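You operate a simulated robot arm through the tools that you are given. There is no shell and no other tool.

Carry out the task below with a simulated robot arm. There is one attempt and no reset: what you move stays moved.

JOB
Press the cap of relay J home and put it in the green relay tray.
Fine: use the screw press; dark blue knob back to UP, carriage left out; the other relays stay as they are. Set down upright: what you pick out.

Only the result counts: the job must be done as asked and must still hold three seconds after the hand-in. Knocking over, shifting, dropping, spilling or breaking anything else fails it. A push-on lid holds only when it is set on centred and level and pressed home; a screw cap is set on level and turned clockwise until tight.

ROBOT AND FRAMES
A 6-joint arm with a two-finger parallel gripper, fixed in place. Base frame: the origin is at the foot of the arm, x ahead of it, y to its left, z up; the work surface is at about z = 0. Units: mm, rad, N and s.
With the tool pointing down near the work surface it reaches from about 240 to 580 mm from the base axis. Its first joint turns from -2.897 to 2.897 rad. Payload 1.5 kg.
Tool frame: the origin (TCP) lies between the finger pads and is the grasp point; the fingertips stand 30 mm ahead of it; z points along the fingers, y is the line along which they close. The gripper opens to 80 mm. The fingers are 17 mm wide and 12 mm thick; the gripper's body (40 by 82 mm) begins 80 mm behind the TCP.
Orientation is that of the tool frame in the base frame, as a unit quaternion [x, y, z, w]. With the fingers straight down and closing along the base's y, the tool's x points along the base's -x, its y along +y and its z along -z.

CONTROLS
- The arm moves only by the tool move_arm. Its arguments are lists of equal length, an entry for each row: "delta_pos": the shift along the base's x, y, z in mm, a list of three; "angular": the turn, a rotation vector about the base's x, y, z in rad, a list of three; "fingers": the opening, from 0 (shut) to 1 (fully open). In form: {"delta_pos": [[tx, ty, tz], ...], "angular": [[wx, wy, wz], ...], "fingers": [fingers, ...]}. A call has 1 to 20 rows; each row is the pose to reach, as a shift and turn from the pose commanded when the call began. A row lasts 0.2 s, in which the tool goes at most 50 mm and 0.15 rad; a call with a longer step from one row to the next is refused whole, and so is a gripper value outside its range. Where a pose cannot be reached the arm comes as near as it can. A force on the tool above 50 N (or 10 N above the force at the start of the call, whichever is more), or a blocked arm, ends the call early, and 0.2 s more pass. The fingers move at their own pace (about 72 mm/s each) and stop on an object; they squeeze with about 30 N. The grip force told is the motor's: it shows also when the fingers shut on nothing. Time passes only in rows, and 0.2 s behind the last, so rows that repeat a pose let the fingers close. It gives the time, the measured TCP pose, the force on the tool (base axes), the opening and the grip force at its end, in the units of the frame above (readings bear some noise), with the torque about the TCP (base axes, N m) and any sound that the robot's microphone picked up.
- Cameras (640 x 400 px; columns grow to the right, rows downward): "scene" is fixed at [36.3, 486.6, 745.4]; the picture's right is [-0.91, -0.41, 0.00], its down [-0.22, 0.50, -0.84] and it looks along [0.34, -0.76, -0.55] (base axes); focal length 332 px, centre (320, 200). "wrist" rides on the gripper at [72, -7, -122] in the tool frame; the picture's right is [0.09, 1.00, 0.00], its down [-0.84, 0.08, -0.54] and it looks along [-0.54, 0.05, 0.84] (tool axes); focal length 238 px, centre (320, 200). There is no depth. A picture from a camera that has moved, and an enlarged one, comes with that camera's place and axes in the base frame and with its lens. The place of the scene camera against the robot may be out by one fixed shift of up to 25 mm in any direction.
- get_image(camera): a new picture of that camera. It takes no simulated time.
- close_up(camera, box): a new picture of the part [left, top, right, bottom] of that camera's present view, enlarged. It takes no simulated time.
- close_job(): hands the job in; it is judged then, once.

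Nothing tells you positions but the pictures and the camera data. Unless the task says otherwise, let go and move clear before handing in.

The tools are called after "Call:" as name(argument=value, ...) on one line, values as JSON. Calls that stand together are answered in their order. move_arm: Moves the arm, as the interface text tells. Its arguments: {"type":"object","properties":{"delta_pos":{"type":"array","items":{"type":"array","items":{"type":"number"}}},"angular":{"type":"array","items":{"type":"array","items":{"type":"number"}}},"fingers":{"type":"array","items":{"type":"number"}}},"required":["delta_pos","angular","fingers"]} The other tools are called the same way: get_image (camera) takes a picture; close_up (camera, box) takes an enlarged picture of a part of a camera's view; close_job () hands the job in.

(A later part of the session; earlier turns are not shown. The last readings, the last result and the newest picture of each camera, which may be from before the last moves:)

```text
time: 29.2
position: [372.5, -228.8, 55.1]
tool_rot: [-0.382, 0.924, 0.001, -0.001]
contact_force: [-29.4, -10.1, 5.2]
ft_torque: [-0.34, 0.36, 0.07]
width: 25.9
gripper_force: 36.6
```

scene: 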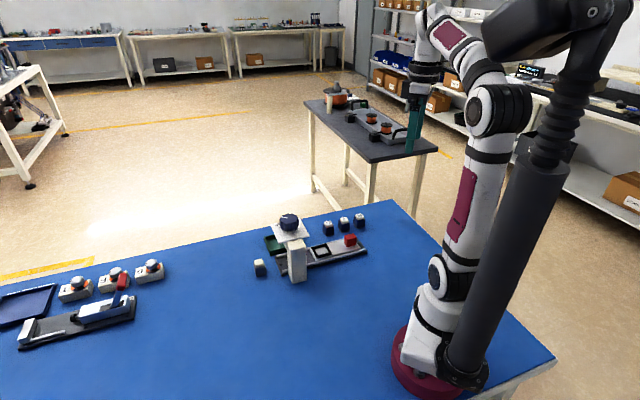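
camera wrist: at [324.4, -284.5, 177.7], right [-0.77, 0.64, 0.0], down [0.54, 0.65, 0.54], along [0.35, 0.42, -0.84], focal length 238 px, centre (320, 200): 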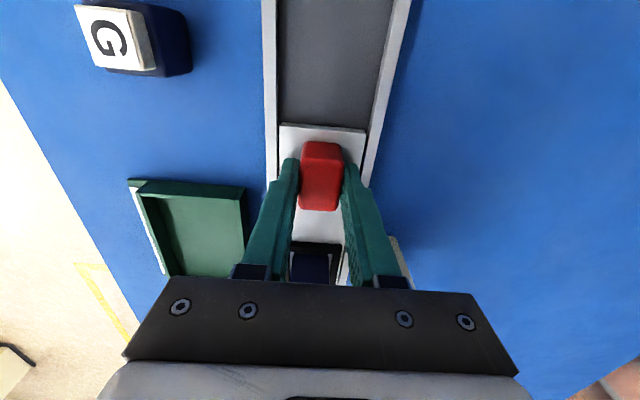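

The carriage has hit the end stop, with 28 N along the rail. I'll ease off, release the handle, rise and back away.

Call:
move_arm(delta_pos=[[-0.3, -0.1, 0], [-0.3, -0.1, 0], [-0.3, -0.1, 0], [-0.3, -0.1, 0], [-0.3, -0.1, 20], [-0.3, -0.1, 45], [-15, -15, 80], [-30, -30, 120], [-30, -30, 160], [-30, -30, 160]], angular=[[0, 0, 0], [0, 0, 0], [0, 0, 0], [0, 0, 0], [0, 0, 0], [0, 0, 0], [0, 0, 0], [0, 0, 0], [0, 0, 0], [0, 0, 0]], fingers=[0.2, 0.4, 0.5, 0.5, 0.5, 0.5, 0.5, 0.7, 1, 1])

Call:
get_image(camera="wrist")

Call:
get_image(camera="scene")

```text
time: 31.4
position: [343.1, -260.1, 217.0]
tool_rot: [-0.383, 0.924, 0.0, 0.0]
contact_force: [0.1, 1.0, 0.6]
ft_torque: [-0.04, -0.03, -0.01]
width: 79.9
gripper_force: 0.1
```

```text
taken
camera wrist: at [296.5, -314.8, 339.2], right [-0.77, 0.64, 0.0], down [0.54, 0.65, 0.54], along [0.35, 0.42, -0.84], focal length 238 px, centre (320, 200)
```

wrist: 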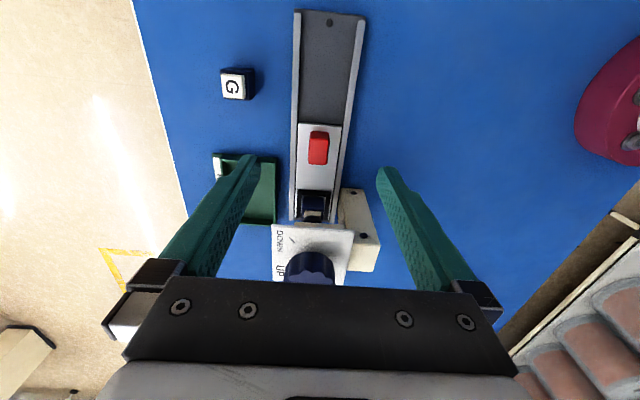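

```text
taken
```

scene: 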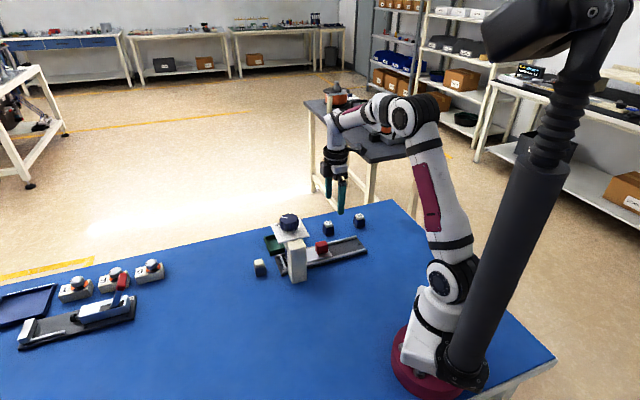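

The carriage is in, and J's cap is under the ram. I'll take a higher view over the press head to measure the knob and its dial marks.

Call:
move_arm(delta_pos=[[0, 0, 40], [20, 20, 80], [45, 45, 85], [70, 70, 85], [82, 82, 85], [82, 82, 85]], angular=[[0, 0, 0], [0, 0, 0], [0, 0, 0], [0, 0, 0], [0, 0, 0], [0, 0, 0]], fingers=[1, 1, 1, 1, 1, 1])

Call:
get_image(camera="wrist")

Call:
close_up(camera="wrist", box=[255, 100, 385, 230])

```text
time: 32.8
position: [425.3, -176.8, 300.7]
tool_rot: [-0.382, 0.924, 0.0, 0.0]
contact_force: [-0.3, 0.4, -0.4]
ft_torque: [-0.01, -0.03, 0.0]
width: 79.9
gripper_force: 0.1
```

```text
taken
camera wrist: at [377.7, -231.5, 423.3], right [-0.77, 0.64, 0.0], down [0.54, 0.65, 0.54], along [0.35, 0.42, -0.84], focal length 238 px, centre (320, 200)
```

wrist: 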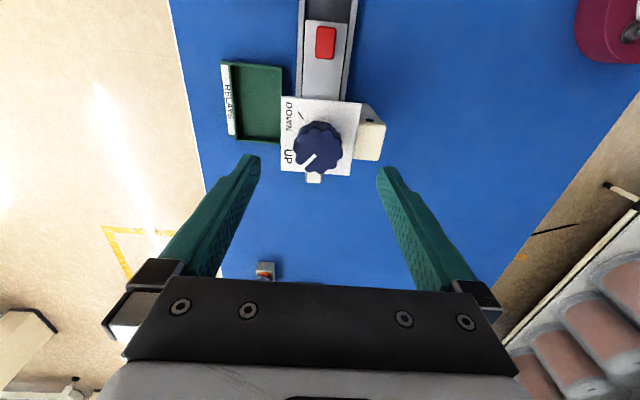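

```text
3.08 times, centred on (320, 165) of wrist
camera zoom: at [377.7, -231.5, 423.3], right [-0.77, 0.64, 0.0], down [0.54, 0.65, 0.54], along [0.35, 0.42, -0.84], focal length 733 px, centre (320, 308)
```

zoom: 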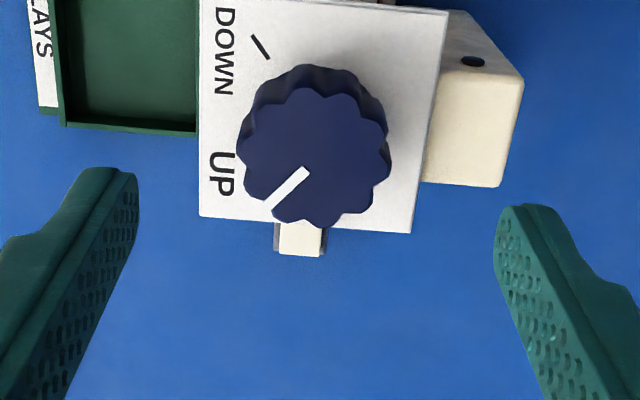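

The knob's centre is at about (442, -158.4) with its top near z = 170. UP points toward +x and DOWN toward -y, so a clockwise quarter turn seems right. I'll move over the knob.

Call:
move_arm(delta_pos=[[8, 9, 0], [17, 18.2, -30], [17, 18.2, -70], [17, 18.2, -90], [17, 18.2, -90]], angular=[[0, 0, 0], [0, 0, 0], [0, 0, 0], [0, 0, 0], [0, 0, 0]], fingers=[1, 1, 1, 1, 1])

Call:
get_image(camera="wrist")

Call:
close_up(camera="wrist", box=[240, 100, 400, 230])

Call:
close_up(camera="scene", box=[250, 170, 330, 250])

```text
time: 34.0
position: [441.2, -157.8, 211.5]
tool_rot: [-0.382, 0.924, 0.0, -0.001]
contact_force: [0.2, 0.4, 0.2]
ft_torque: [-0.01, -0.02, 0.02]
width: 80.5
gripper_force: 0.2
```

```text
taken
camera wrist: at [394.4, -213.0, 332.2], right [-0.77, 0.64, 0.0], down [0.54, 0.65, 0.54], along [0.35, 0.42, -0.84], focal length 238 px, centre (320, 200)
```

wrist: 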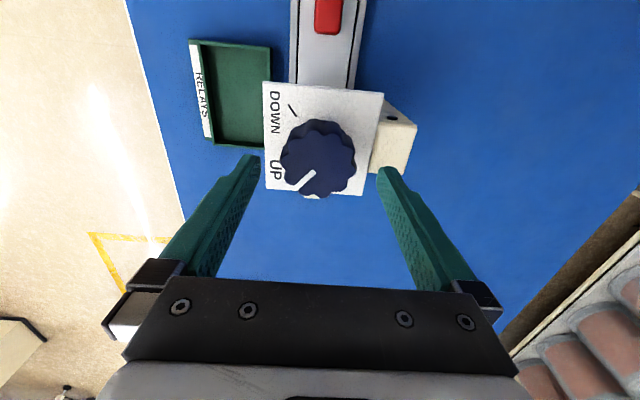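

```text
3.08 times, centred on (320, 165) of wrist
camera zoom: at [394.4, -213.0, 332.2], right [-0.77, 0.64, 0.0], down [0.54, 0.65, 0.54], along [0.35, 0.42, -0.84], focal length 733 px, centre (320, 308)
```

zoom: 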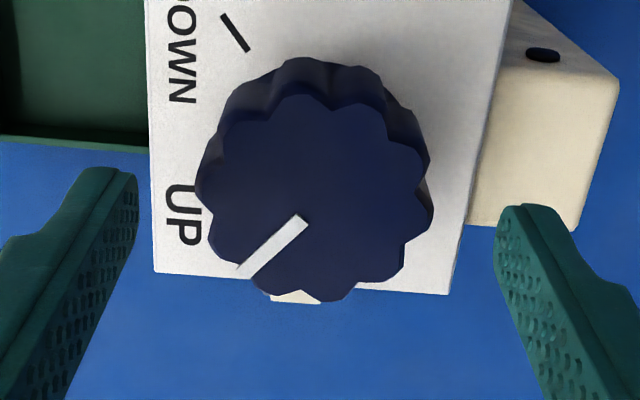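

```text
5.00 times, centred on (290, 210) of scene
camera zoom: at [36.3, 486.6, 745.4], right [-0.91, -0.41, 0.0], down [-0.22, 0.5, -0.84], along [0.34, -0.76, -0.55], focal length 1661 px, centre (470, 150)
```

zoom: 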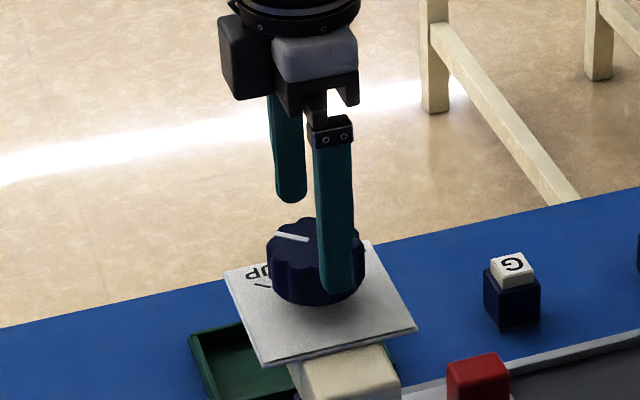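

The knob is centred to within 1 mm. I'll descend to TCP z = 182 and close on it.

Call:
move_arm(delta_pos=[[0.6, -0.5, -10], [0.6, -0.5, -22], [0.6, -0.5, -28], [0.6, -0.5, -28], [0.6, -0.5, -28], [0.6, -0.5, -28], [0.6, -0.5, -28]], angular=[[0, 0, 0], [0, 0, 0], [0, 0, 0], [0, 0, 0], [0, 0, 0], [0, 0, 0], [0, 0, 0]], fingers=[1, 1, 1, 1, 0.5, 0.5, 0.5])

Call:
close_up(camera="scene", box=[250, 170, 330, 250])

Call:
get_image(camera="wrist")

```text
time: 35.6
position: [441.6, -159.6, 183.2]
tool_rot: [-0.383, 0.924, 0.0, 0.0]
contact_force: [4.6, -2.1, -4.9]
ft_torque: [0.02, -0.33, -0.07]
width: 54.7
gripper_force: 44.4
```

```text
5.00 times, centred on (290, 210) of scene
camera zoom: at [36.3, 486.6, 745.4], right [-0.91, -0.41, 0.0], down [-0.22, 0.5, -0.84], along [0.34, -0.76, -0.55], focal length 1661 px, centre (470, 150)
```

zoom: 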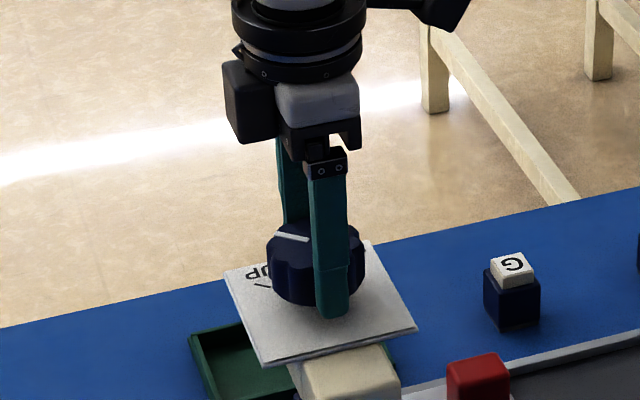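

```text
taken
camera wrist: at [395.0, -213.9, 304.4], right [-0.77, 0.64, 0.0], down [0.54, 0.65, 0.54], along [0.35, 0.42, -0.84], focal length 238 px, centre (320, 200)
```

wrist: 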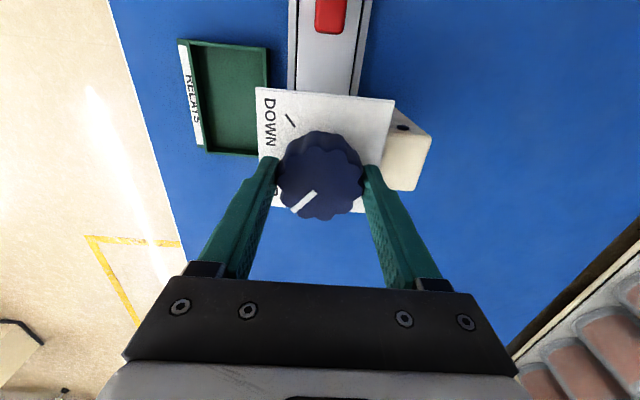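

The knob is gripped. I'll test a small clockwise turn and read the torque.

Call:
move_arm(delta_pos=[[0, 0, 0], [0, 0, 0], [0, 0, 0], [0, 0, 0]], angular=[[0, 0, -0.06], [0, 0, -0.12], [0, 0, -0.18], [0, 0, -0.18]], fingers=[0.5, 0.5, 0.5, 0.5])

Call:
close_up(camera="wrist", box=[240, 100, 400, 230])

```text
time: 36.6
position: [442.7, -159.3, 183.4]
tool_rot: [-0.297, 0.955, 0.0, 0.0]
contact_force: [-2.7, -6.4, -5.7]
ft_torque: [0.08, -0.09, -0.07]
width: 54.5
gripper_force: 44.8
```

```text
3.08 times, centred on (320, 165) of wrist
camera zoom: at [385.9, -204.7, 304.5], right [-0.64, 0.77, 0.0], down [0.65, 0.54, 0.54], along [0.42, 0.35, -0.84], focal length 733 px, centre (320, 308)
```

zoom: 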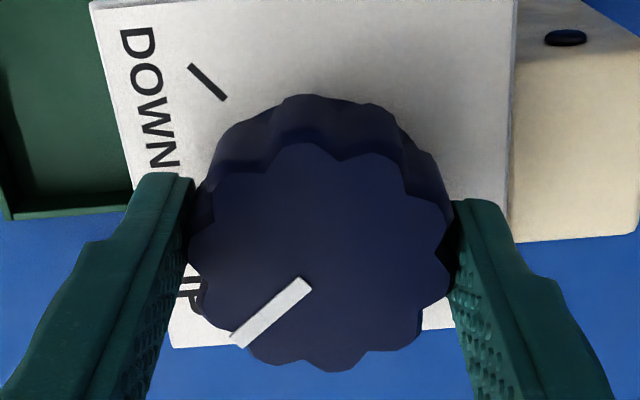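

The knob turns clockwise freely with the gripper. I'll continue toward DOWN.

Call:
move_arm(delta_pos=[[0, 0, 0], [0, 0, 0], [0, 0, 0], [0, 0, 0], [0, 0, 0], [0, 0, 0], [0, 0, 0], [0, 0, 0], [0, 0, 0], [0, 0, 0], [0, 0, 0], [0, 0, 0]], angular=[[0, 0, -0.1], [0, 0, -0.2], [0, 0, -0.3], [0, 0, -0.4], [0, 0, -0.5], [0, 0, -0.6], [0, 0, -0.7], [0, 0, -0.8], [0, 0, -0.9], [0, 0, -1.0], [0, 0, -1.1], [0, 0, -1.1]], fingers=[0.5, 0.5, 0.5, 0.5, 0.5, 0.5, 0.5, 0.5, 0.5, 0.5, 0.5, 0.5])

Call:
get_image(camera="wrist")

Call:
close_up(camera="wrist", box=[240, 100, 400, 230])

Call:
close_up(camera="scene", box=[250, 190, 330, 270])

```text
time: 39.2
position: [443.3, -160.1, 183.4]
tool_rot: [0.246, 0.969, -0.001, 0.0]
contact_force: [1.4, -27.0, -17.1]
ft_torque: [-0.41, 0.2, 0.11]
width: 54.5
gripper_force: 45.1
```

```text
taken
camera wrist: at [375.2, -130.4, 304.5], right [0.39, 0.92, 0.0], down [0.77, -0.33, 0.54], along [0.5, -0.21, -0.84], focal length 238 px, centre (320, 200)
```

wrist: 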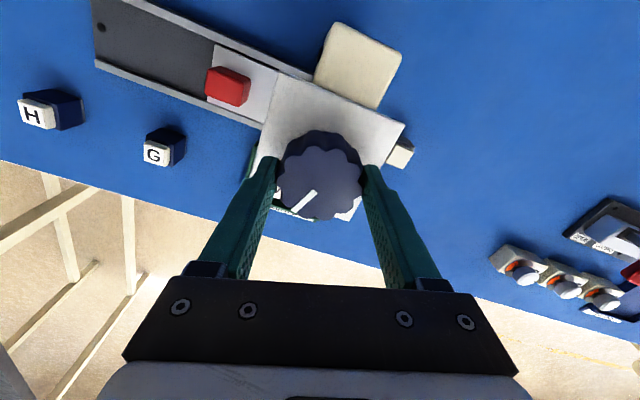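

```text
3.08 times, centred on (320, 165) of wrist
camera zoom: at [375.2, -130.4, 304.5], right [0.39, 0.92, 0.0], down [0.77, -0.33, 0.54], along [0.5, -0.21, -0.84], focal length 733 px, centre (320, 308)
```

zoom: 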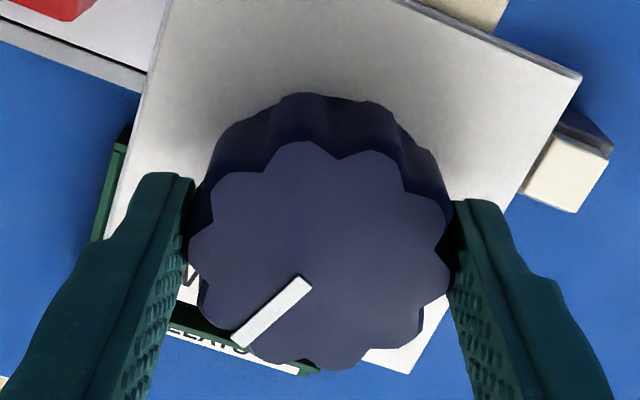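

```text
5.00 times, centred on (290, 230) of scene
camera zoom: at [36.3, 486.6, 745.4], right [-0.91, -0.41, 0.0], down [-0.22, 0.5, -0.84], along [0.34, -0.76, -0.55], focal length 1661 px, centre (470, 50)
```

zoom: 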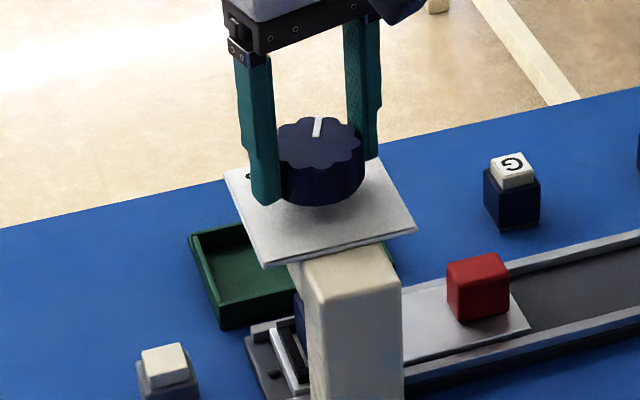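

Turned 1.28 rad so far with low torque. I'll relieve the side load a bit and turn the rest of the way to DOWN.

Call:
move_arm(delta_pos=[[-0.1, -0.4, -0.3], [-0.1, -0.4, -0.3], [-0.1, -0.4, -0.3], [-0.1, -0.4, -0.3], [-0.1, -0.4, -0.3], [-0.1, -0.4, -0.3]], angular=[[0, 0, 0], [0, 0, -0.07], [0, 0, -0.14], [0, 0, -0.21], [0, 0, -0.29], [0, 0, -0.29]], fingers=[0.5, 0.5, 0.5, 0.5, 0.5, 0.5])

Call:
close_up(camera="wrist", box=[240, 100, 400, 230])

Call:
close_up(camera="scene", box=[250, 190, 330, 270])

```text
time: 40.6
position: [442.9, -159.6, 182.9]
tool_rot: [0.384, 0.923, 0.0, 0.0]
contact_force: [-13.2, -28.1, 4.5]
ft_torque: [0.37, 0.12, 0.16]
width: 54.4
gripper_force: 44.9
```

```text
3.08 times, centred on (320, 165) of wrist
camera zoom: at [386.0, -112.8, 304.5], right [0.64, 0.77, 0.0], down [0.65, -0.54, 0.54], along [0.42, -0.35, -0.84], focal length 733 px, centre (320, 308)
```

zoom: 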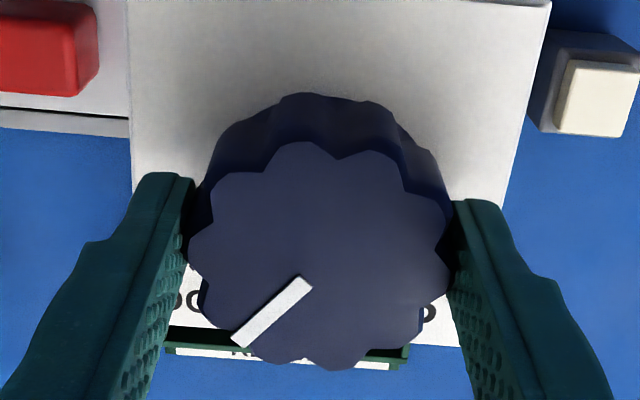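

```text
5.00 times, centred on (290, 230) of scene
camera zoom: at [36.3, 486.6, 745.4], right [-0.91, -0.41, 0.0], down [-0.22, 0.5, -0.84], along [0.34, -0.76, -0.55], focal length 1661 px, centre (470, 50)
```

zoom: 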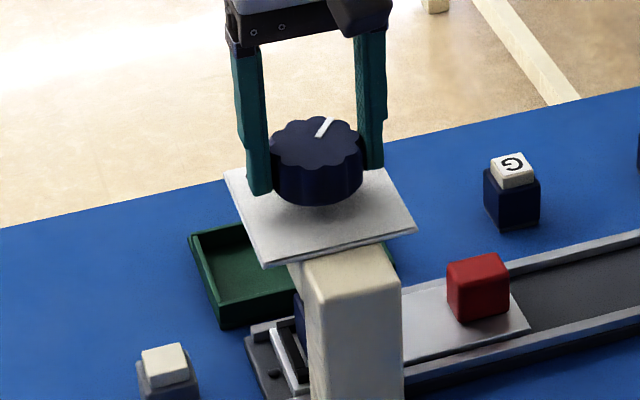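

The pointer is now at about the DOWN tick, 1.57 rad from UP. I'll turn slightly more to feel whether it's at the stop.

Call:
move_arm(delta_pos=[[-0.3, -0.3, 0], [-0.3, -0.3, 0], [-0.3, -0.3, 0], [-0.3, -0.3, 0]], angular=[[0, 0, 0], [0, 0, -0.04], [0, 0, -0.08], [0, 0, -0.08]], fingers=[0.5, 0.5, 0.5, 0.5])

Call:
close_up(camera="wrist", box=[240, 100, 400, 230])

```text
time: 41.6
position: [442.4, -160.7, 182.3]
tool_rot: [0.42, 0.907, 0.0, 0.0]
contact_force: [-8.5, -26.2, 6.1]
ft_torque: [-0.13, 0.34, 0.11]
width: 54.3
gripper_force: 44.7
```

```text
3.08 times, centred on (320, 165) of wrist
camera zoom: at [389.6, -108.6, 304.4], right [0.7, 0.72, 0.0], down [0.6, -0.59, 0.54], along [0.39, -0.38, -0.84], focal length 733 px, centre (320, 308)
```

zoom: 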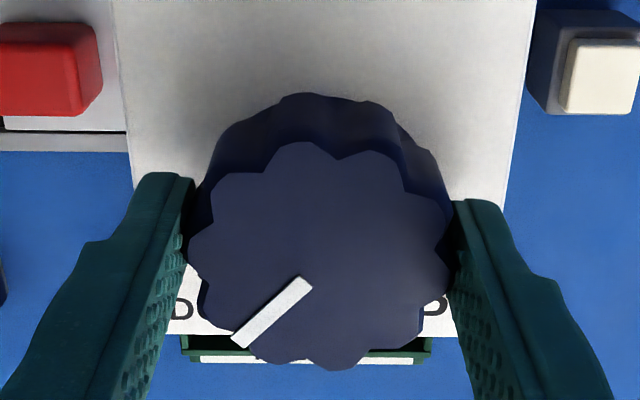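

By the dial geometry, UP and DOWN are about 100° (1.75 rad) apart. I'm at 1.65 rad, so I'll continue slowly while watching the torque.

Call:
move_arm(delta_pos=[[-0.1, -0.3, 0], [-0.1, -0.3, 0], [-0.1, -0.3, 0], [-0.1, -0.3, 0]], angular=[[0, 0, -0.03], [0, 0, -0.06], [0, 0, -0.1], [0, 0, -0.1]], fingers=[0.5, 0.5, 0.5, 0.5])

Call:
close_up(camera="scene", box=[260, 190, 320, 250])

Call:
close_up(camera="wrist", box=[240, 100, 400, 230])

```text
time: 42.6
position: [442.6, -159.9, 183.2]
tool_rot: [0.464, 0.886, 0.0, 0.0]
contact_force: [-0.9, -18.0, 2.6]
ft_torque: [-1.36, -0.1, 0.13]
width: 53.9
gripper_force: 44.9
```

```text
6.67 times, centred on (290, 220) of scene
camera zoom: at [36.3, 486.6, 745.4], right [-0.91, -0.41, 0.0], down [-0.22, 0.5, -0.84], along [0.34, -0.76, -0.55], focal length 2214 px, centre (520, 67)
```

zoom: 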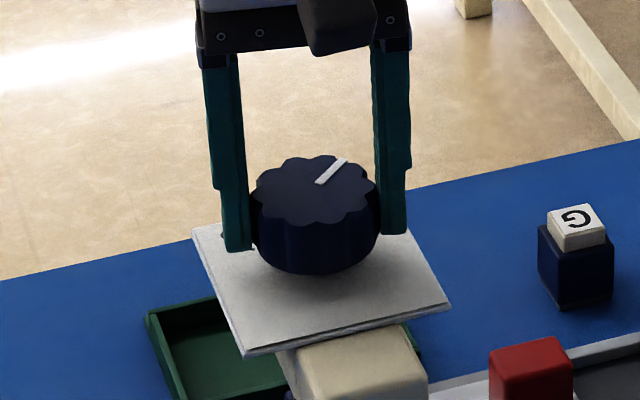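

```text
3.08 times, centred on (320, 165) of wrist
camera zoom: at [394.8, -103.8, 304.4], right [0.77, 0.64, 0.0], down [0.54, -0.64, 0.54], along [0.35, -0.42, -0.84], focal length 733 px, centre (320, 308)
```

zoom: 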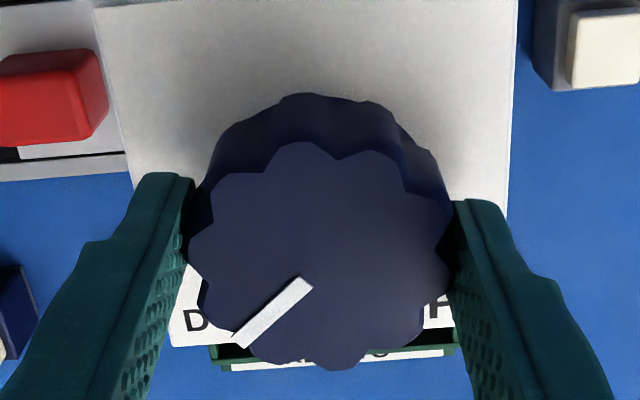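

Call:
move_arm(delta_pos=[[0, -0.2, 0], [0, -0.2, 0], [0, -0.2, 0], [0, -0.2, 0]], angular=[[0, 0, -0.025], [0, 0, -0.05], [0, 0, -0.07], [0, 0, -0.07]], fingers=[0.5, 0.5, 0.5, 0.5])

Call:
close_up(camera="wrist", box=[240, 100, 400, 230])

```text
time: 43.6
position: [442.5, -160.0, 182.7]
tool_rot: [0.495, 0.869, 0.0, 0.001]
contact_force: [8.3, -12.6, 2.2]
ft_torque: [-0.57, 0.13, 0.15]
width: 54.4
gripper_force: 45.2
```

```text
3.08 times, centred on (320, 165) of wrist
camera zoom: at [398.8, -100.8, 304.4], right [0.81, 0.59, 0.0], down [0.49, -0.68, 0.54], along [0.32, -0.44, -0.84], focal length 733 px, centre (320, 308)
```

zoom: 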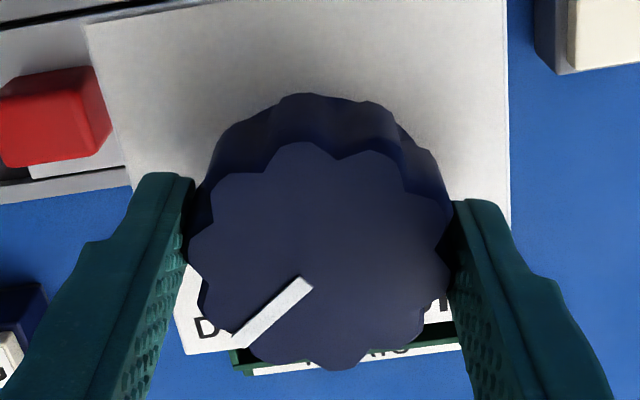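

Call:
move_arm(delta_pos=[[0.1, -0.1, 0], [0.1, -0.1, 0], [0.1, -0.1, 0], [0.1, -0.1, 0], [0.1, -0.1, 0]], angular=[[0, 0, -0.025], [0, 0, -0.05], [0, 0, -0.075], [0, 0, -0.1], [0, 0, -0.1]], fingers=[0.5, 0.5, 0.5, 0.5, 0.5])

Call:
close_up(camera="wrist", box=[240, 100, 400, 230])

Call:
close_up(camera="scene", box=[260, 190, 320, 250])

```text
time: 44.8
position: [441.6, -158.9, 183.0]
tool_rot: [0.538, 0.843, 0.0, 0.0]
contact_force: [5.3, -6.1, 4.7]
ft_torque: [0.01, 0.38, 0.36]
width: 54.5
gripper_force: 44.8
```

```text
3.08 times, centred on (320, 165) of wrist
camera zoom: at [404.9, -96.9, 304.5], right [0.86, 0.5, 0.0], down [0.42, -0.73, 0.54], along [0.27, -0.47, -0.84], focal length 733 px, centre (320, 308)
```

zoom: 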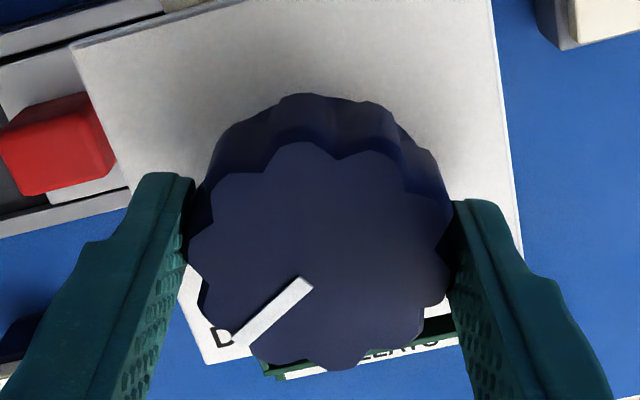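

```text
6.67 times, centred on (290, 220) of scene
camera zoom: at [36.3, 486.6, 745.4], right [-0.91, -0.41, 0.0], down [-0.22, 0.5, -0.84], along [0.34, -0.76, -0.55], focal length 2214 px, centre (520, 67)
```

zoom: 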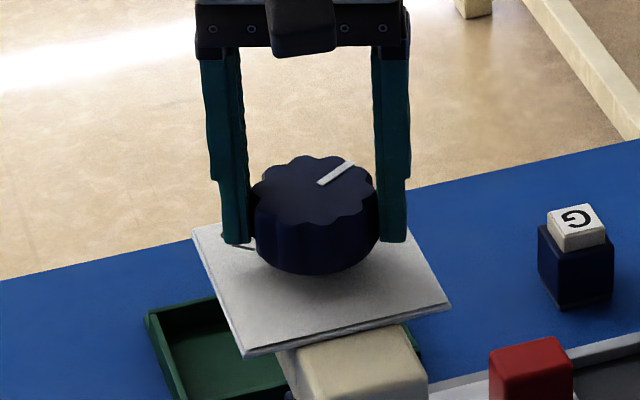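

The torque is rising to 0.36 N m, so the ram is starting to resist. I'll continue in small steps to feel the end.

Call:
move_arm(delta_pos=[[0, 0, 0], [0, 0, 0], [0, 0, 0], [0, 0, 0]], angular=[[0, 0, -0.025], [0, 0, -0.05], [0, 0, -0.075], [0, 0, -0.075]], fingers=[0.5, 0.5, 0.5, 0.5])

Call:
close_up(camera="wrist", box=[240, 100, 400, 230])

```text
time: 45.8
position: [443.0, -161.1, 183.0]
tool_rot: [0.569, 0.822, 0.0, 0.001]
contact_force: [1.9, 5.1, 0.7]
ft_torque: [-0.2, -0.13, 1.42]
width: 55.0
gripper_force: 44.8
```

```text
3.08 times, centred on (320, 165) of wrist
camera zoom: at [409.6, -94.4, 304.4], right [0.9, 0.44, 0.0], down [0.37, -0.76, 0.54], along [0.24, -0.49, -0.84], focal length 733 px, centre (320, 308)
```

zoom: 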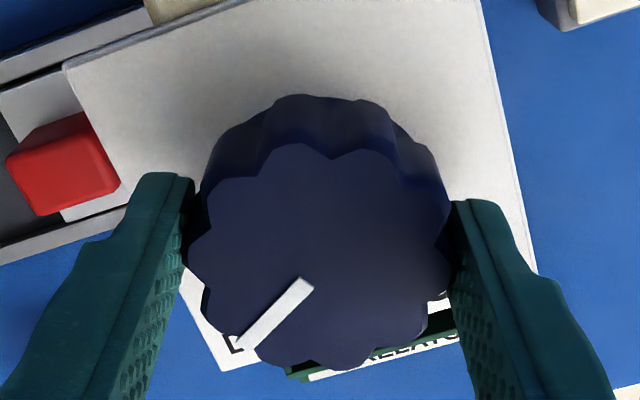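

The torque jumped to 1.42 N m. I'll push a touch more to see whether it is the hard stop or the cap still resisting.

Call:
move_arm(delta_pos=[[0, 0, 0], [0, 0, 0], [0, 0, 0], [0, 0, 0]], angular=[[0, 0, -0.03], [0, 0, -0.06], [0, 0, -0.06], [0, 0, -0.06]], fingers=[0.3, 0.3, 0.3, 0.3])

Call:
close_up(camera="wrist", box=[240, 100, 400, 230])

Call:
close_up(camera="scene", box=[260, 190, 320, 250])

```text
time: 46.8
position: [443.3, -159.1, 183.3]
tool_rot: [0.594, 0.804, 0.001, 0.0]
contact_force: [3.1, 4.4, -3.5]
ft_torque: [-0.21, -0.22, 0.79]
width: 55.2
gripper_force: 45.1
```

```text
3.08 times, centred on (320, 165) of wrist
camera zoom: at [413.6, -92.8, 304.3], right [0.92, 0.38, 0.0], down [0.32, -0.78, 0.54], along [0.21, -0.5, -0.84], focal length 733 px, centre (320, 308)
```

zoom: 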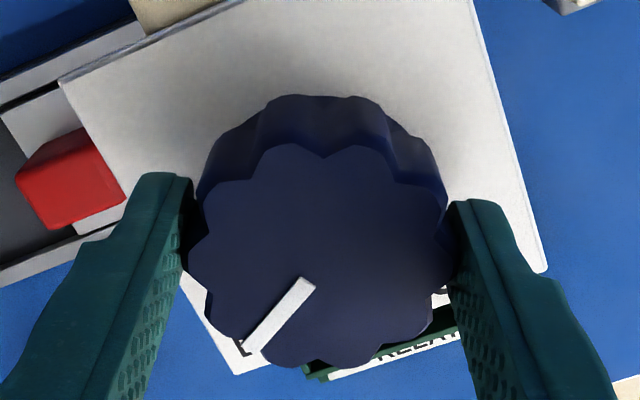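

```text
6.67 times, centred on (290, 220) of scene
camera zoom: at [36.3, 486.6, 745.4], right [-0.91, -0.41, 0.0], down [-0.22, 0.5, -0.84], along [0.34, -0.76, -0.55], focal length 2214 px, centre (520, 67)
```

zoom: 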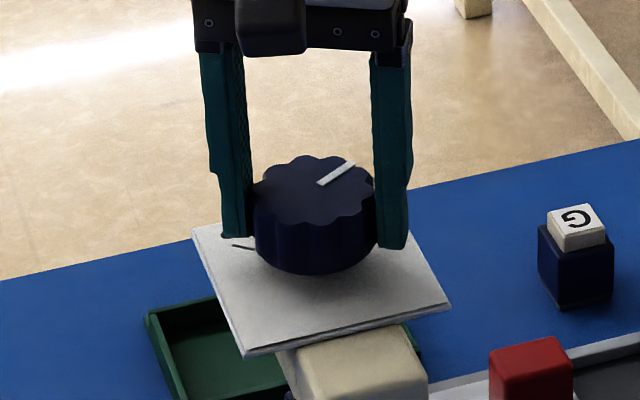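

The fingers now slip while the knob stays put, so the knob is at its stop. I'll release and rise to check the pointer against the DOWN tick.

Call:
move_arm(delta_pos=[[0, 0, 0], [0, 0, 0], [0, 0, 0], [0, 0, 30], [0, 0, 70], [0, 0, 100], [0, 0, 100]], angular=[[0, 0, 0], [0, 0, 0], [0, 0, 0], [0, 0, 0], [0, 0, 0], [0, 0, 0], [0, 0, 0]], fingers=[0.8, 1, 1, 1, 1, 1, 1])

Call:
get_image(camera="wrist")

Call:
close_up(camera="wrist", box=[255, 100, 385, 230])

Call:
close_up(camera="scene", box=[260, 200, 320, 260])

```text
time: 48.4
position: [442.4, -160.5, 282.3]
tool_rot: [0.593, 0.805, 0.0, 0.001]
contact_force: [0.1, -0.6, -0.3]
ft_torque: [-0.01, 0.01, 0.0]
width: 80.2
gripper_force: 0.1
```

```text
taken
camera wrist: at [413.9, -92.4, 404.5], right [0.92, 0.38, 0.0], down [0.32, -0.78, 0.54], along [0.21, -0.5, -0.84], focal length 238 px, centre (320, 200)
```

wrist: 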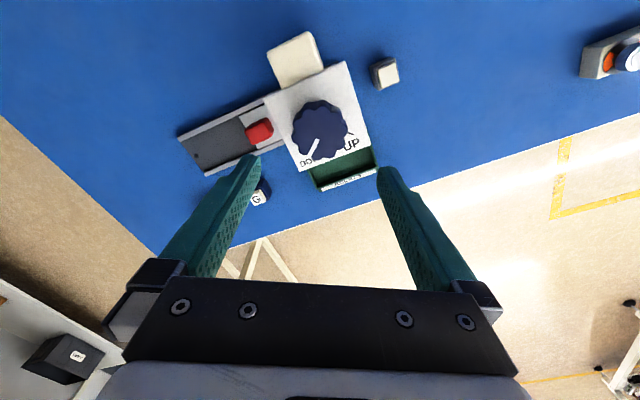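

```text
3.08 times, centred on (320, 165) of wrist
camera zoom: at [413.9, -92.4, 404.5], right [0.92, 0.38, 0.0], down [0.32, -0.78, 0.54], along [0.21, -0.5, -0.84], focal length 733 px, centre (320, 308)
```

zoom: 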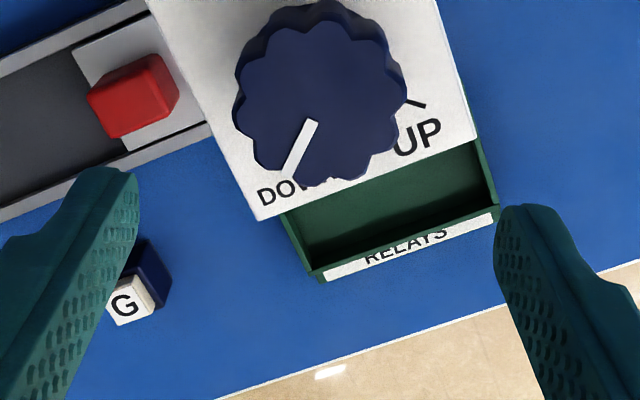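

```text
6.67 times, centred on (290, 230) of scene
camera zoom: at [36.3, 486.6, 745.4], right [-0.91, -0.41, 0.0], down [-0.22, 0.5, -0.84], along [0.34, -0.76, -0.55], focal length 2214 px, centre (520, 0)
```

zoom: 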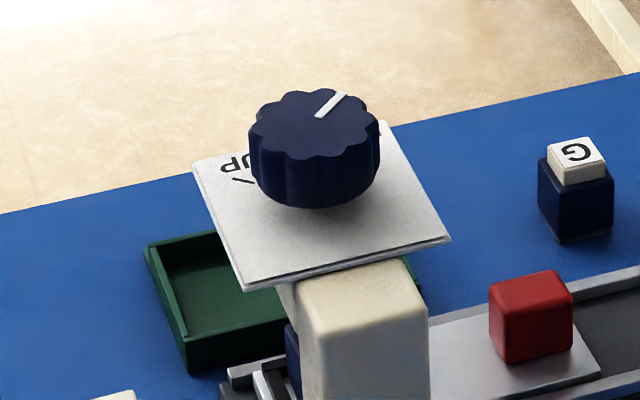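

The knob went past the DOWN tick, then sprang back slightly when released, and it now rests near DOWN. Next I'll re-grip it and turn it counter-clockwise back to UP.

Call:
move_arm(delta_pos=[[0, 0, -40], [0, 0, -80], [0, 0, -100], [0, 0, -100], [0, 0, -100], [0, 0, -100], [0, 0, -100], [0, 0, -100], [0, 0, -100], [0, 0, -100]], angular=[[0, 0, 0], [0, 0, 0], [0, 0, 0], [0, 0, 0], [0, 0, 0], [0, 0, 0], [0, 0, 0], [0, 0, 0.05], [0, 0, 0.1], [0, 0, 0.1]], fingers=[1, 1, 1, 0.5, 0.5, 0.5, 0.5, 0.5, 0.5, 0.5])

Call:
close_up(camera="wrist", box=[240, 100, 400, 230])

```text
time: 50.6
position: [442.4, -159.1, 183.1]
tool_rot: [0.553, 0.833, 0.0, 0.0]
contact_force: [2.5, 0.6, -16.5]
ft_torque: [-0.52, -0.12, 0.09]
width: 55.5
gripper_force: 44.9
```

```text
3.08 times, centred on (320, 165) of wrist
camera zoom: at [407.1, -95.7, 303.5], right [0.88, 0.47, 0.0], down [0.4, -0.74, 0.54], along [0.26, -0.48, -0.84], focal length 733 px, centre (320, 308)
```

zoom: 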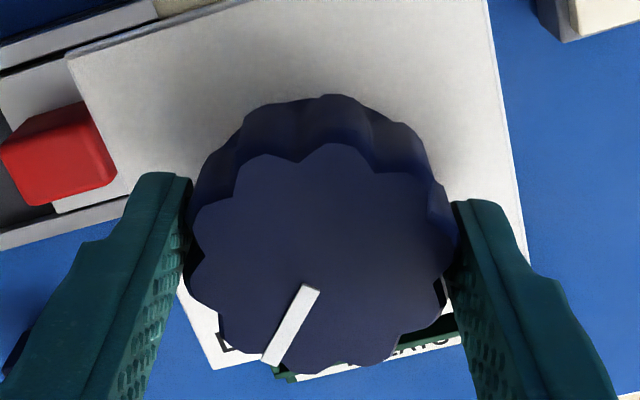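

The grip holds. I'll turn counter-clockwise by about 1.5 rad and then check.

Call:
move_arm(delta_pos=[[0, 0, -0.2], [0, 0, -0.2], [0, 0, -0.2], [0, 0, -0.2], [0, 0, -0.2], [0, 0, -0.2], [0, 0, -0.2], [0, 0, -0.2], [0, 0, -0.2], [0, 0, -0.2], [0, 0, -0.2], [0, 0, -0.2], [0, 0, -0.2], [0, 0, -0.2], [0, 0, -0.2], [0, 0, -0.2]], angular=[[0, 0, 0.1], [0, 0, 0.2], [0, 0, 0.3], [0, 0, 0.4], [0, 0, 0.5], [0, 0, 0.6], [0, 0, 0.7], [0, 0, 0.8], [0, 0, 0.9], [0, 0, 1.0], [0, 0, 1.1], [0, 0, 1.2], [0, 0, 1.3], [0, 0, 1.4], [0, 0, 1.5], [0, 0, 1.5]], fingers=[0.5, 0.5, 0.5, 0.5, 0.5, 0.5, 0.5, 0.5, 0.5, 0.5, 0.5, 0.5, 0.5, 0.5, 0.5, 0.5])

Call:
close_up(camera="wrist", box=[240, 100, 400, 230])

Call:
close_up(camera="scene", box=[260, 190, 320, 250])

```text
time: 54.0
position: [443.2, -158.8, 183.6]
tool_rot: [-0.164, 0.986, 0.002, -0.001]
contact_force: [3.0, 32.6, -18.3]
ft_torque: [-0.32, 0.04, -0.01]
width: 55.3
gripper_force: 45.0
```

```text
3.08 times, centred on (320, 165) of wrist
camera zoom: at [375.5, -188.6, 303.9], right [-0.41, 0.91, 0.0], down [0.77, 0.34, 0.54], along [0.49, 0.22, -0.84], focal length 733 px, centre (320, 308)
```

zoom: 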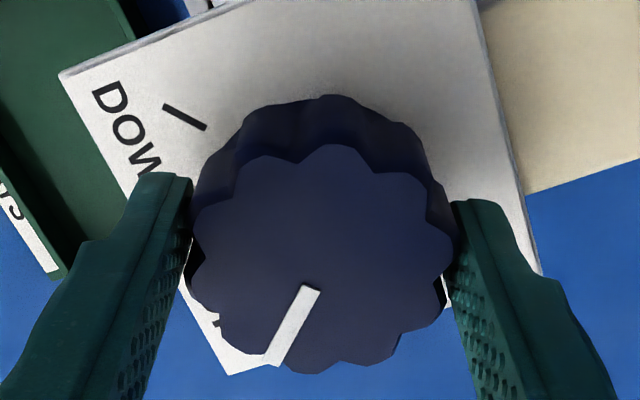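

```text
6.67 times, centred on (290, 220) of scene
camera zoom: at [36.3, 486.6, 745.4], right [-0.91, -0.41, 0.0], down [-0.22, 0.5, -0.84], along [0.34, -0.76, -0.55], focal length 2214 px, centre (520, 67)
```

zoom: 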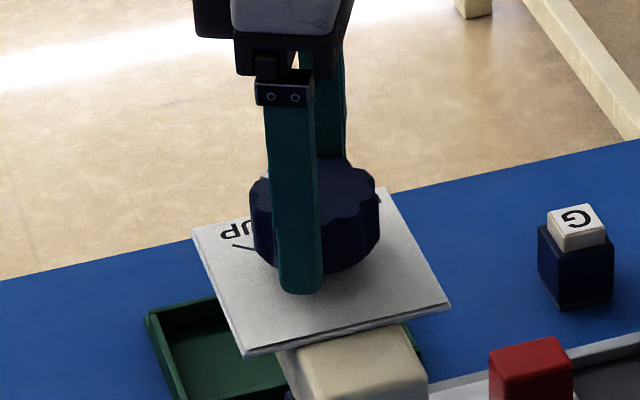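

The pointer is nearly at UP. I'll relieve the side load and turn the last few degrees while feeling for the stop.

Call:
move_arm(delta_pos=[[0, 0.4, -0.3], [0, 0.4, -0.3], [0, 0.4, -0.3], [0, 0.4, -0.3]], angular=[[0, 0, 0.03], [0, 0, 0.06], [0, 0, 0.1], [0, 0, 0.1]], fingers=[0.5, 0.5, 0.5, 0.5])

Call:
close_up(camera="wrist", box=[240, 100, 400, 230])

```text
time: 55.0
position: [442.7, -159.4, 183.2]
tool_rot: [-0.213, 0.977, 0.001, 0.0]
contact_force: [-8.9, 34.3, 1.8]
ft_torque: [0.29, 0.15, 0.02]
width: 55.4
gripper_force: 45.0
```

```text
3.08 times, centred on (320, 165) of wrist
camera zoom: at [378.5, -194.8, 303.9], right [-0.5, 0.87, 0.0], down [0.73, 0.42, 0.54], along [0.47, 0.27, -0.84], focal length 733 px, centre (320, 308)
```

zoom: 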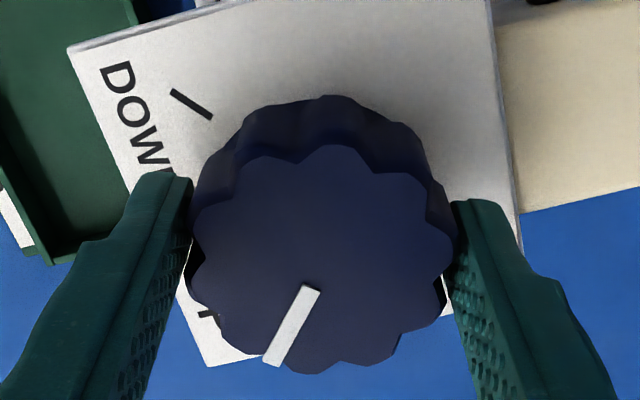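

Call:
move_arm(delta_pos=[[0.1, 0.3, 0], [0.1, 0.3, 0], [0.1, 0.3, 0]], angular=[[0, 0, 0.02], [0, 0, 0.04], [0, 0, 0.04]], fingers=[0.5, 0.5, 0.5])

Call:
close_up(camera="wrist", box=[240, 100, 400, 230])

```text
time: 55.8
position: [442.7, -158.7, 181.6]
tool_rot: [-0.233, 0.973, 0.0, 0.001]
contact_force: [-0.3, 25.4, -0.6]
ft_torque: [0.82, -0.12, -1.03]
width: 55.3
gripper_force: 44.7
```

```text
3.08 times, centred on (320, 165) of wrist
camera zoom: at [380.3, -196.9, 303.9], right [-0.53, 0.85, 0.0], down [0.71, 0.45, 0.54], along [0.46, 0.29, -0.84], focal length 733 px, centre (320, 308)
```

zoom: 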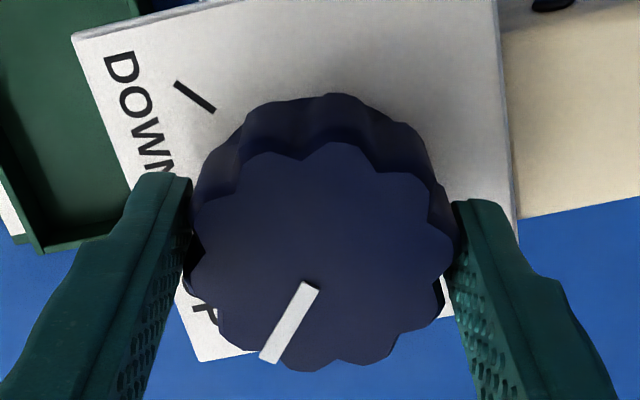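

That's the UP stop, at -1.03 N m. I'll ease off, release, rise and check the dial.

Call:
move_arm(delta_pos=[[0, 0.2, 0], [0, 0.2, 0], [0, 0.2, 0], [0, 0.2, 0], [0, 0.2, 40], [0, 0.2, 80], [-17, -17, 118], [-17, -17, 118]], angular=[[0, 0, -0.015], [0, 0, -0.015], [0, 0, -0.015], [0, 0, -0.015], [0, 0, 0.1], [0, 0, 0.2], [0, 0, 0.315], [0, 0, 0.315]], fingers=[0.5, 0.8, 1, 1, 1, 1, 1, 1])

Call:
get_image(camera="wrist")

Call:
close_up(camera="wrist", box=[255, 100, 385, 230])

Call:
close_up(camera="scene", box=[260, 200, 320, 260])

```text
time: 57.6
position: [426.2, -175.5, 299.1]
tool_rot: [-0.383, 0.924, 0.0, 0.0]
contact_force: [-0.1, 0.3, -0.9]
ft_torque: [0.02, 0.01, 0.04]
width: 80.1
gripper_force: 0.0
```

```text
taken
camera wrist: at [378.5, -231.0, 421.6], right [-0.77, 0.64, 0.0], down [0.54, 0.65, 0.54], along [0.35, 0.42, -0.84], focal length 238 px, centre (320, 200)
```

wrist: 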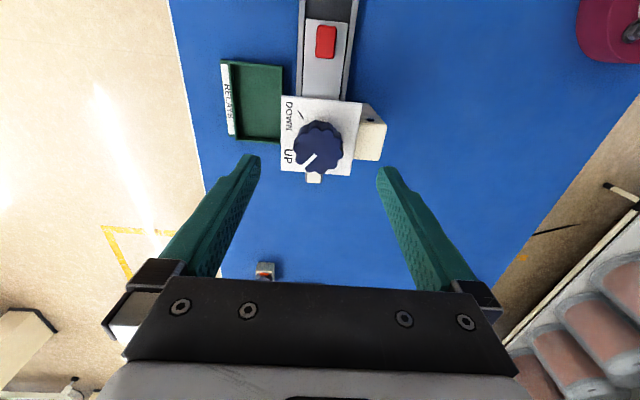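

```text
3.08 times, centred on (320, 165) of wrist
camera zoom: at [378.5, -231.0, 421.6], right [-0.77, 0.64, 0.0], down [0.54, 0.65, 0.54], along [0.35, 0.42, -0.84], focal length 733 px, centre (320, 308)
```

zoom: 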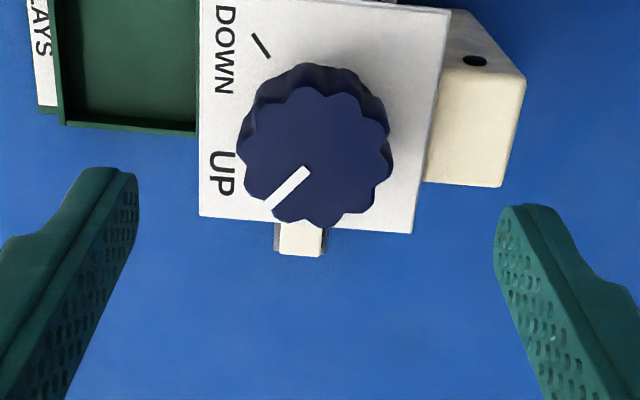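

```text
6.67 times, centred on (290, 230) of scene
camera zoom: at [36.3, 486.6, 745.4], right [-0.91, -0.41, 0.0], down [-0.22, 0.5, -0.84], along [0.34, -0.76, -0.55], focal length 2214 px, centre (520, 0)
```

zoom: 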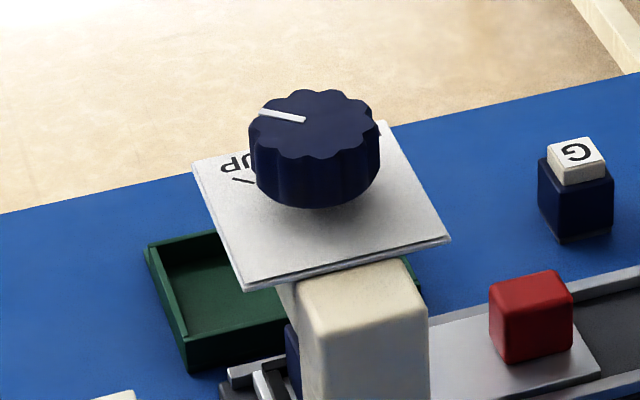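

The dial is back at UP, exactly as at the start. I'll go back to the red handle to pull the carriage out.

Call:
move_arm(delta_pos=[[-30, -30, 0], [-60, -60, -20], [-82.6, -82.4, -50], [-82.6, -82.4, -95], [-82.6, -82.4, -140], [-82.6, -82.4, -170], [-68, -67.5, -199], [-52.65, -52.25, -199], [-52.65, -52.25, -199]], angular=[[0, 0, 0], [0, 0, 0], [0, 0, 0], [0, 0, 0], [0, 0, 0], [0, 0, 0], [0, 0, 0], [0, 0, 0], [0, 0, 0]], fingers=[0.6, 0.6, 0.6, 0.6, 0.6, 0.6, 0.6, 0.6, 0.6])

Call:
get_image(camera="wrist")

Call:
close_up(camera="scene", box=[260, 190, 350, 260])

```text
time: 59.6
position: [373.7, -227.3, 100.8]
tool_rot: [-0.382, 0.924, 0.0, 0.001]
contact_force: [-0.3, 0.5, 0.2]
ft_torque: [-0.01, 0.01, -0.01]
width: 48.3
gripper_force: 0.0
```

```text
taken
camera wrist: at [326.0, -283.0, 222.9], right [-0.77, 0.64, 0.0], down [0.54, 0.65, 0.54], along [0.35, 0.42, -0.84], focal length 238 px, centre (320, 200)
```

wrist: 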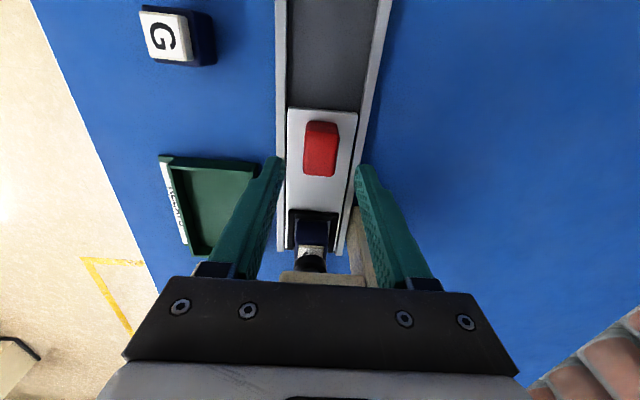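

```text
5.71 times, centred on (305, 225) of scene
camera zoom: at [36.3, 486.6, 745.4], right [-0.91, -0.41, 0.0], down [-0.22, 0.5, -0.84], along [0.34, -0.76, -0.55], focal length 1898 px, centre (406, 57)
```

zoom: 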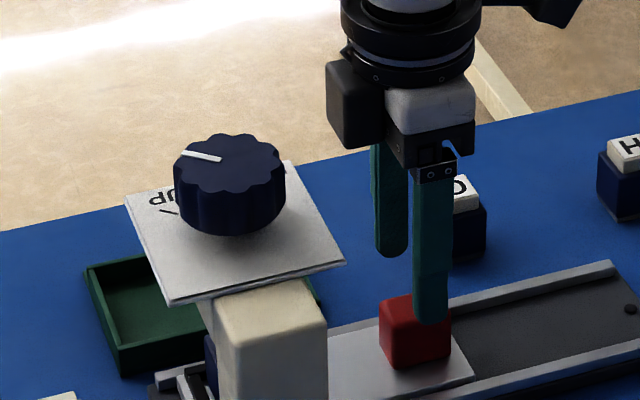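

Aligned over the handle; the ram is clear of the cap. I'll look closer at the cap under the ram, then go down and grip the handle.

Call:
close_up(camera="wrist", box=[270, 190, 370, 280])

Call:
move_arm(delta_pos=[[0, 0, -20], [0, 0, -38], [0, 0, -45.3], [0, 0, -45.3], [0, 0, -45.3], [0, 0, -45.3], [0, 0, -45.3]], angular=[[0, 0, 0], [0, 0, 0], [0, 0, 0], [0, 0, 0], [0, 0, 0], [0, 0, 0], [0, 0, 0]], fingers=[0.6, 0.6, 0.6, 0.2, 0.2, 0.2, 0.2])

```text
4.44 times, centred on (320, 235) of wrist
camera zoom: at [326.0, -283.0, 222.9], right [-0.77, 0.64, 0.0], down [0.54, 0.65, 0.54], along [0.35, 0.42, -0.84], focal length 1059 px, centre (320, 44)
```

zoom: 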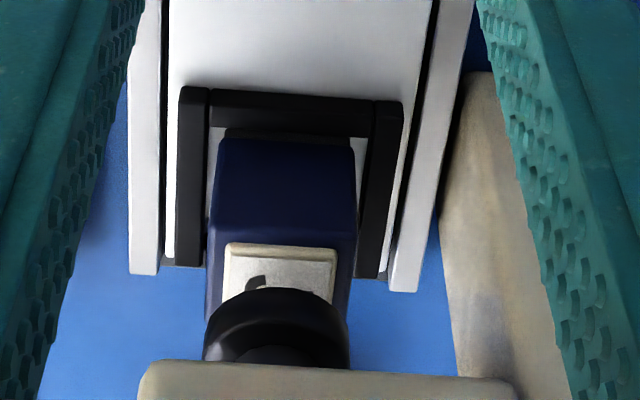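

```text
time: 61.2
position: [372.4, -228.2, 55.9]
tool_rot: [-0.381, 0.924, 0.0, 0.0]
contact_force: [-0.7, 2.1, -0.2]
ft_torque: [0.4, -0.45, 0.0]
width: 25.9
gripper_force: 36.7
```

The cap now shows only a thin rim of side, so it has gone down. The handle is gripped, and I'll pull the carriage out along the rail.

Call:
move_arm(delta_pos=[[-2.1, -1.9, 0], [-6.1, -5.9, 0], [-10.1, -9.9, 0], [-14.1, -13.9, 0], [-18.1, -17.9, 0], [-22.1, -21.9, 0], [-26.1, -25.9, 0], [-30.1, -29.9, 0], [-34.1, -33.9, 0], [-36.1, -35.9, 0], [-36.1, -35.9, 0]], angular=[[0, 0, 0], [0, 0, 0], [0, 0, 0], [0, 0, 0], [0, 0, 0], [0, 0, 0], [0, 0, 0], [0, 0, 0], [0, 0, 0], [0, 0, 0], [0, 0, 0]], fingers=[0.2, 0.2, 0.2, 0.2, 0.2, 0.2, 0.2, 0.2, 0.2, 0.2, 0.2])

Call:
close_up(camera="scene", box=[260, 190, 370, 270])

```text
time: 63.6
position: [336.6, -264.9, 56.0]
tool_rot: [-0.382, 0.924, 0.0, 0.0]
contact_force: [-8.1, 7.2, 2.0]
ft_torque: [0.09, -0.06, 0.26]
width: 25.6
gripper_force: 36.8
```

```text
5.00 times, centred on (315, 230) of scene
camera zoom: at [36.3, 486.6, 745.4], right [-0.91, -0.41, 0.0], down [-0.22, 0.5, -0.84], along [0.34, -0.76, -0.55], focal length 1661 px, centre (345, 50)
```

zoom: 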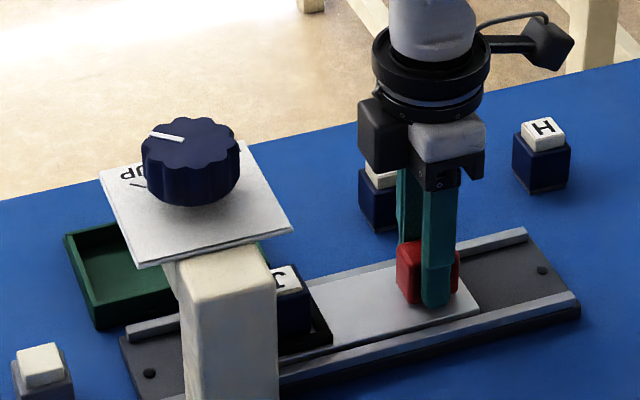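

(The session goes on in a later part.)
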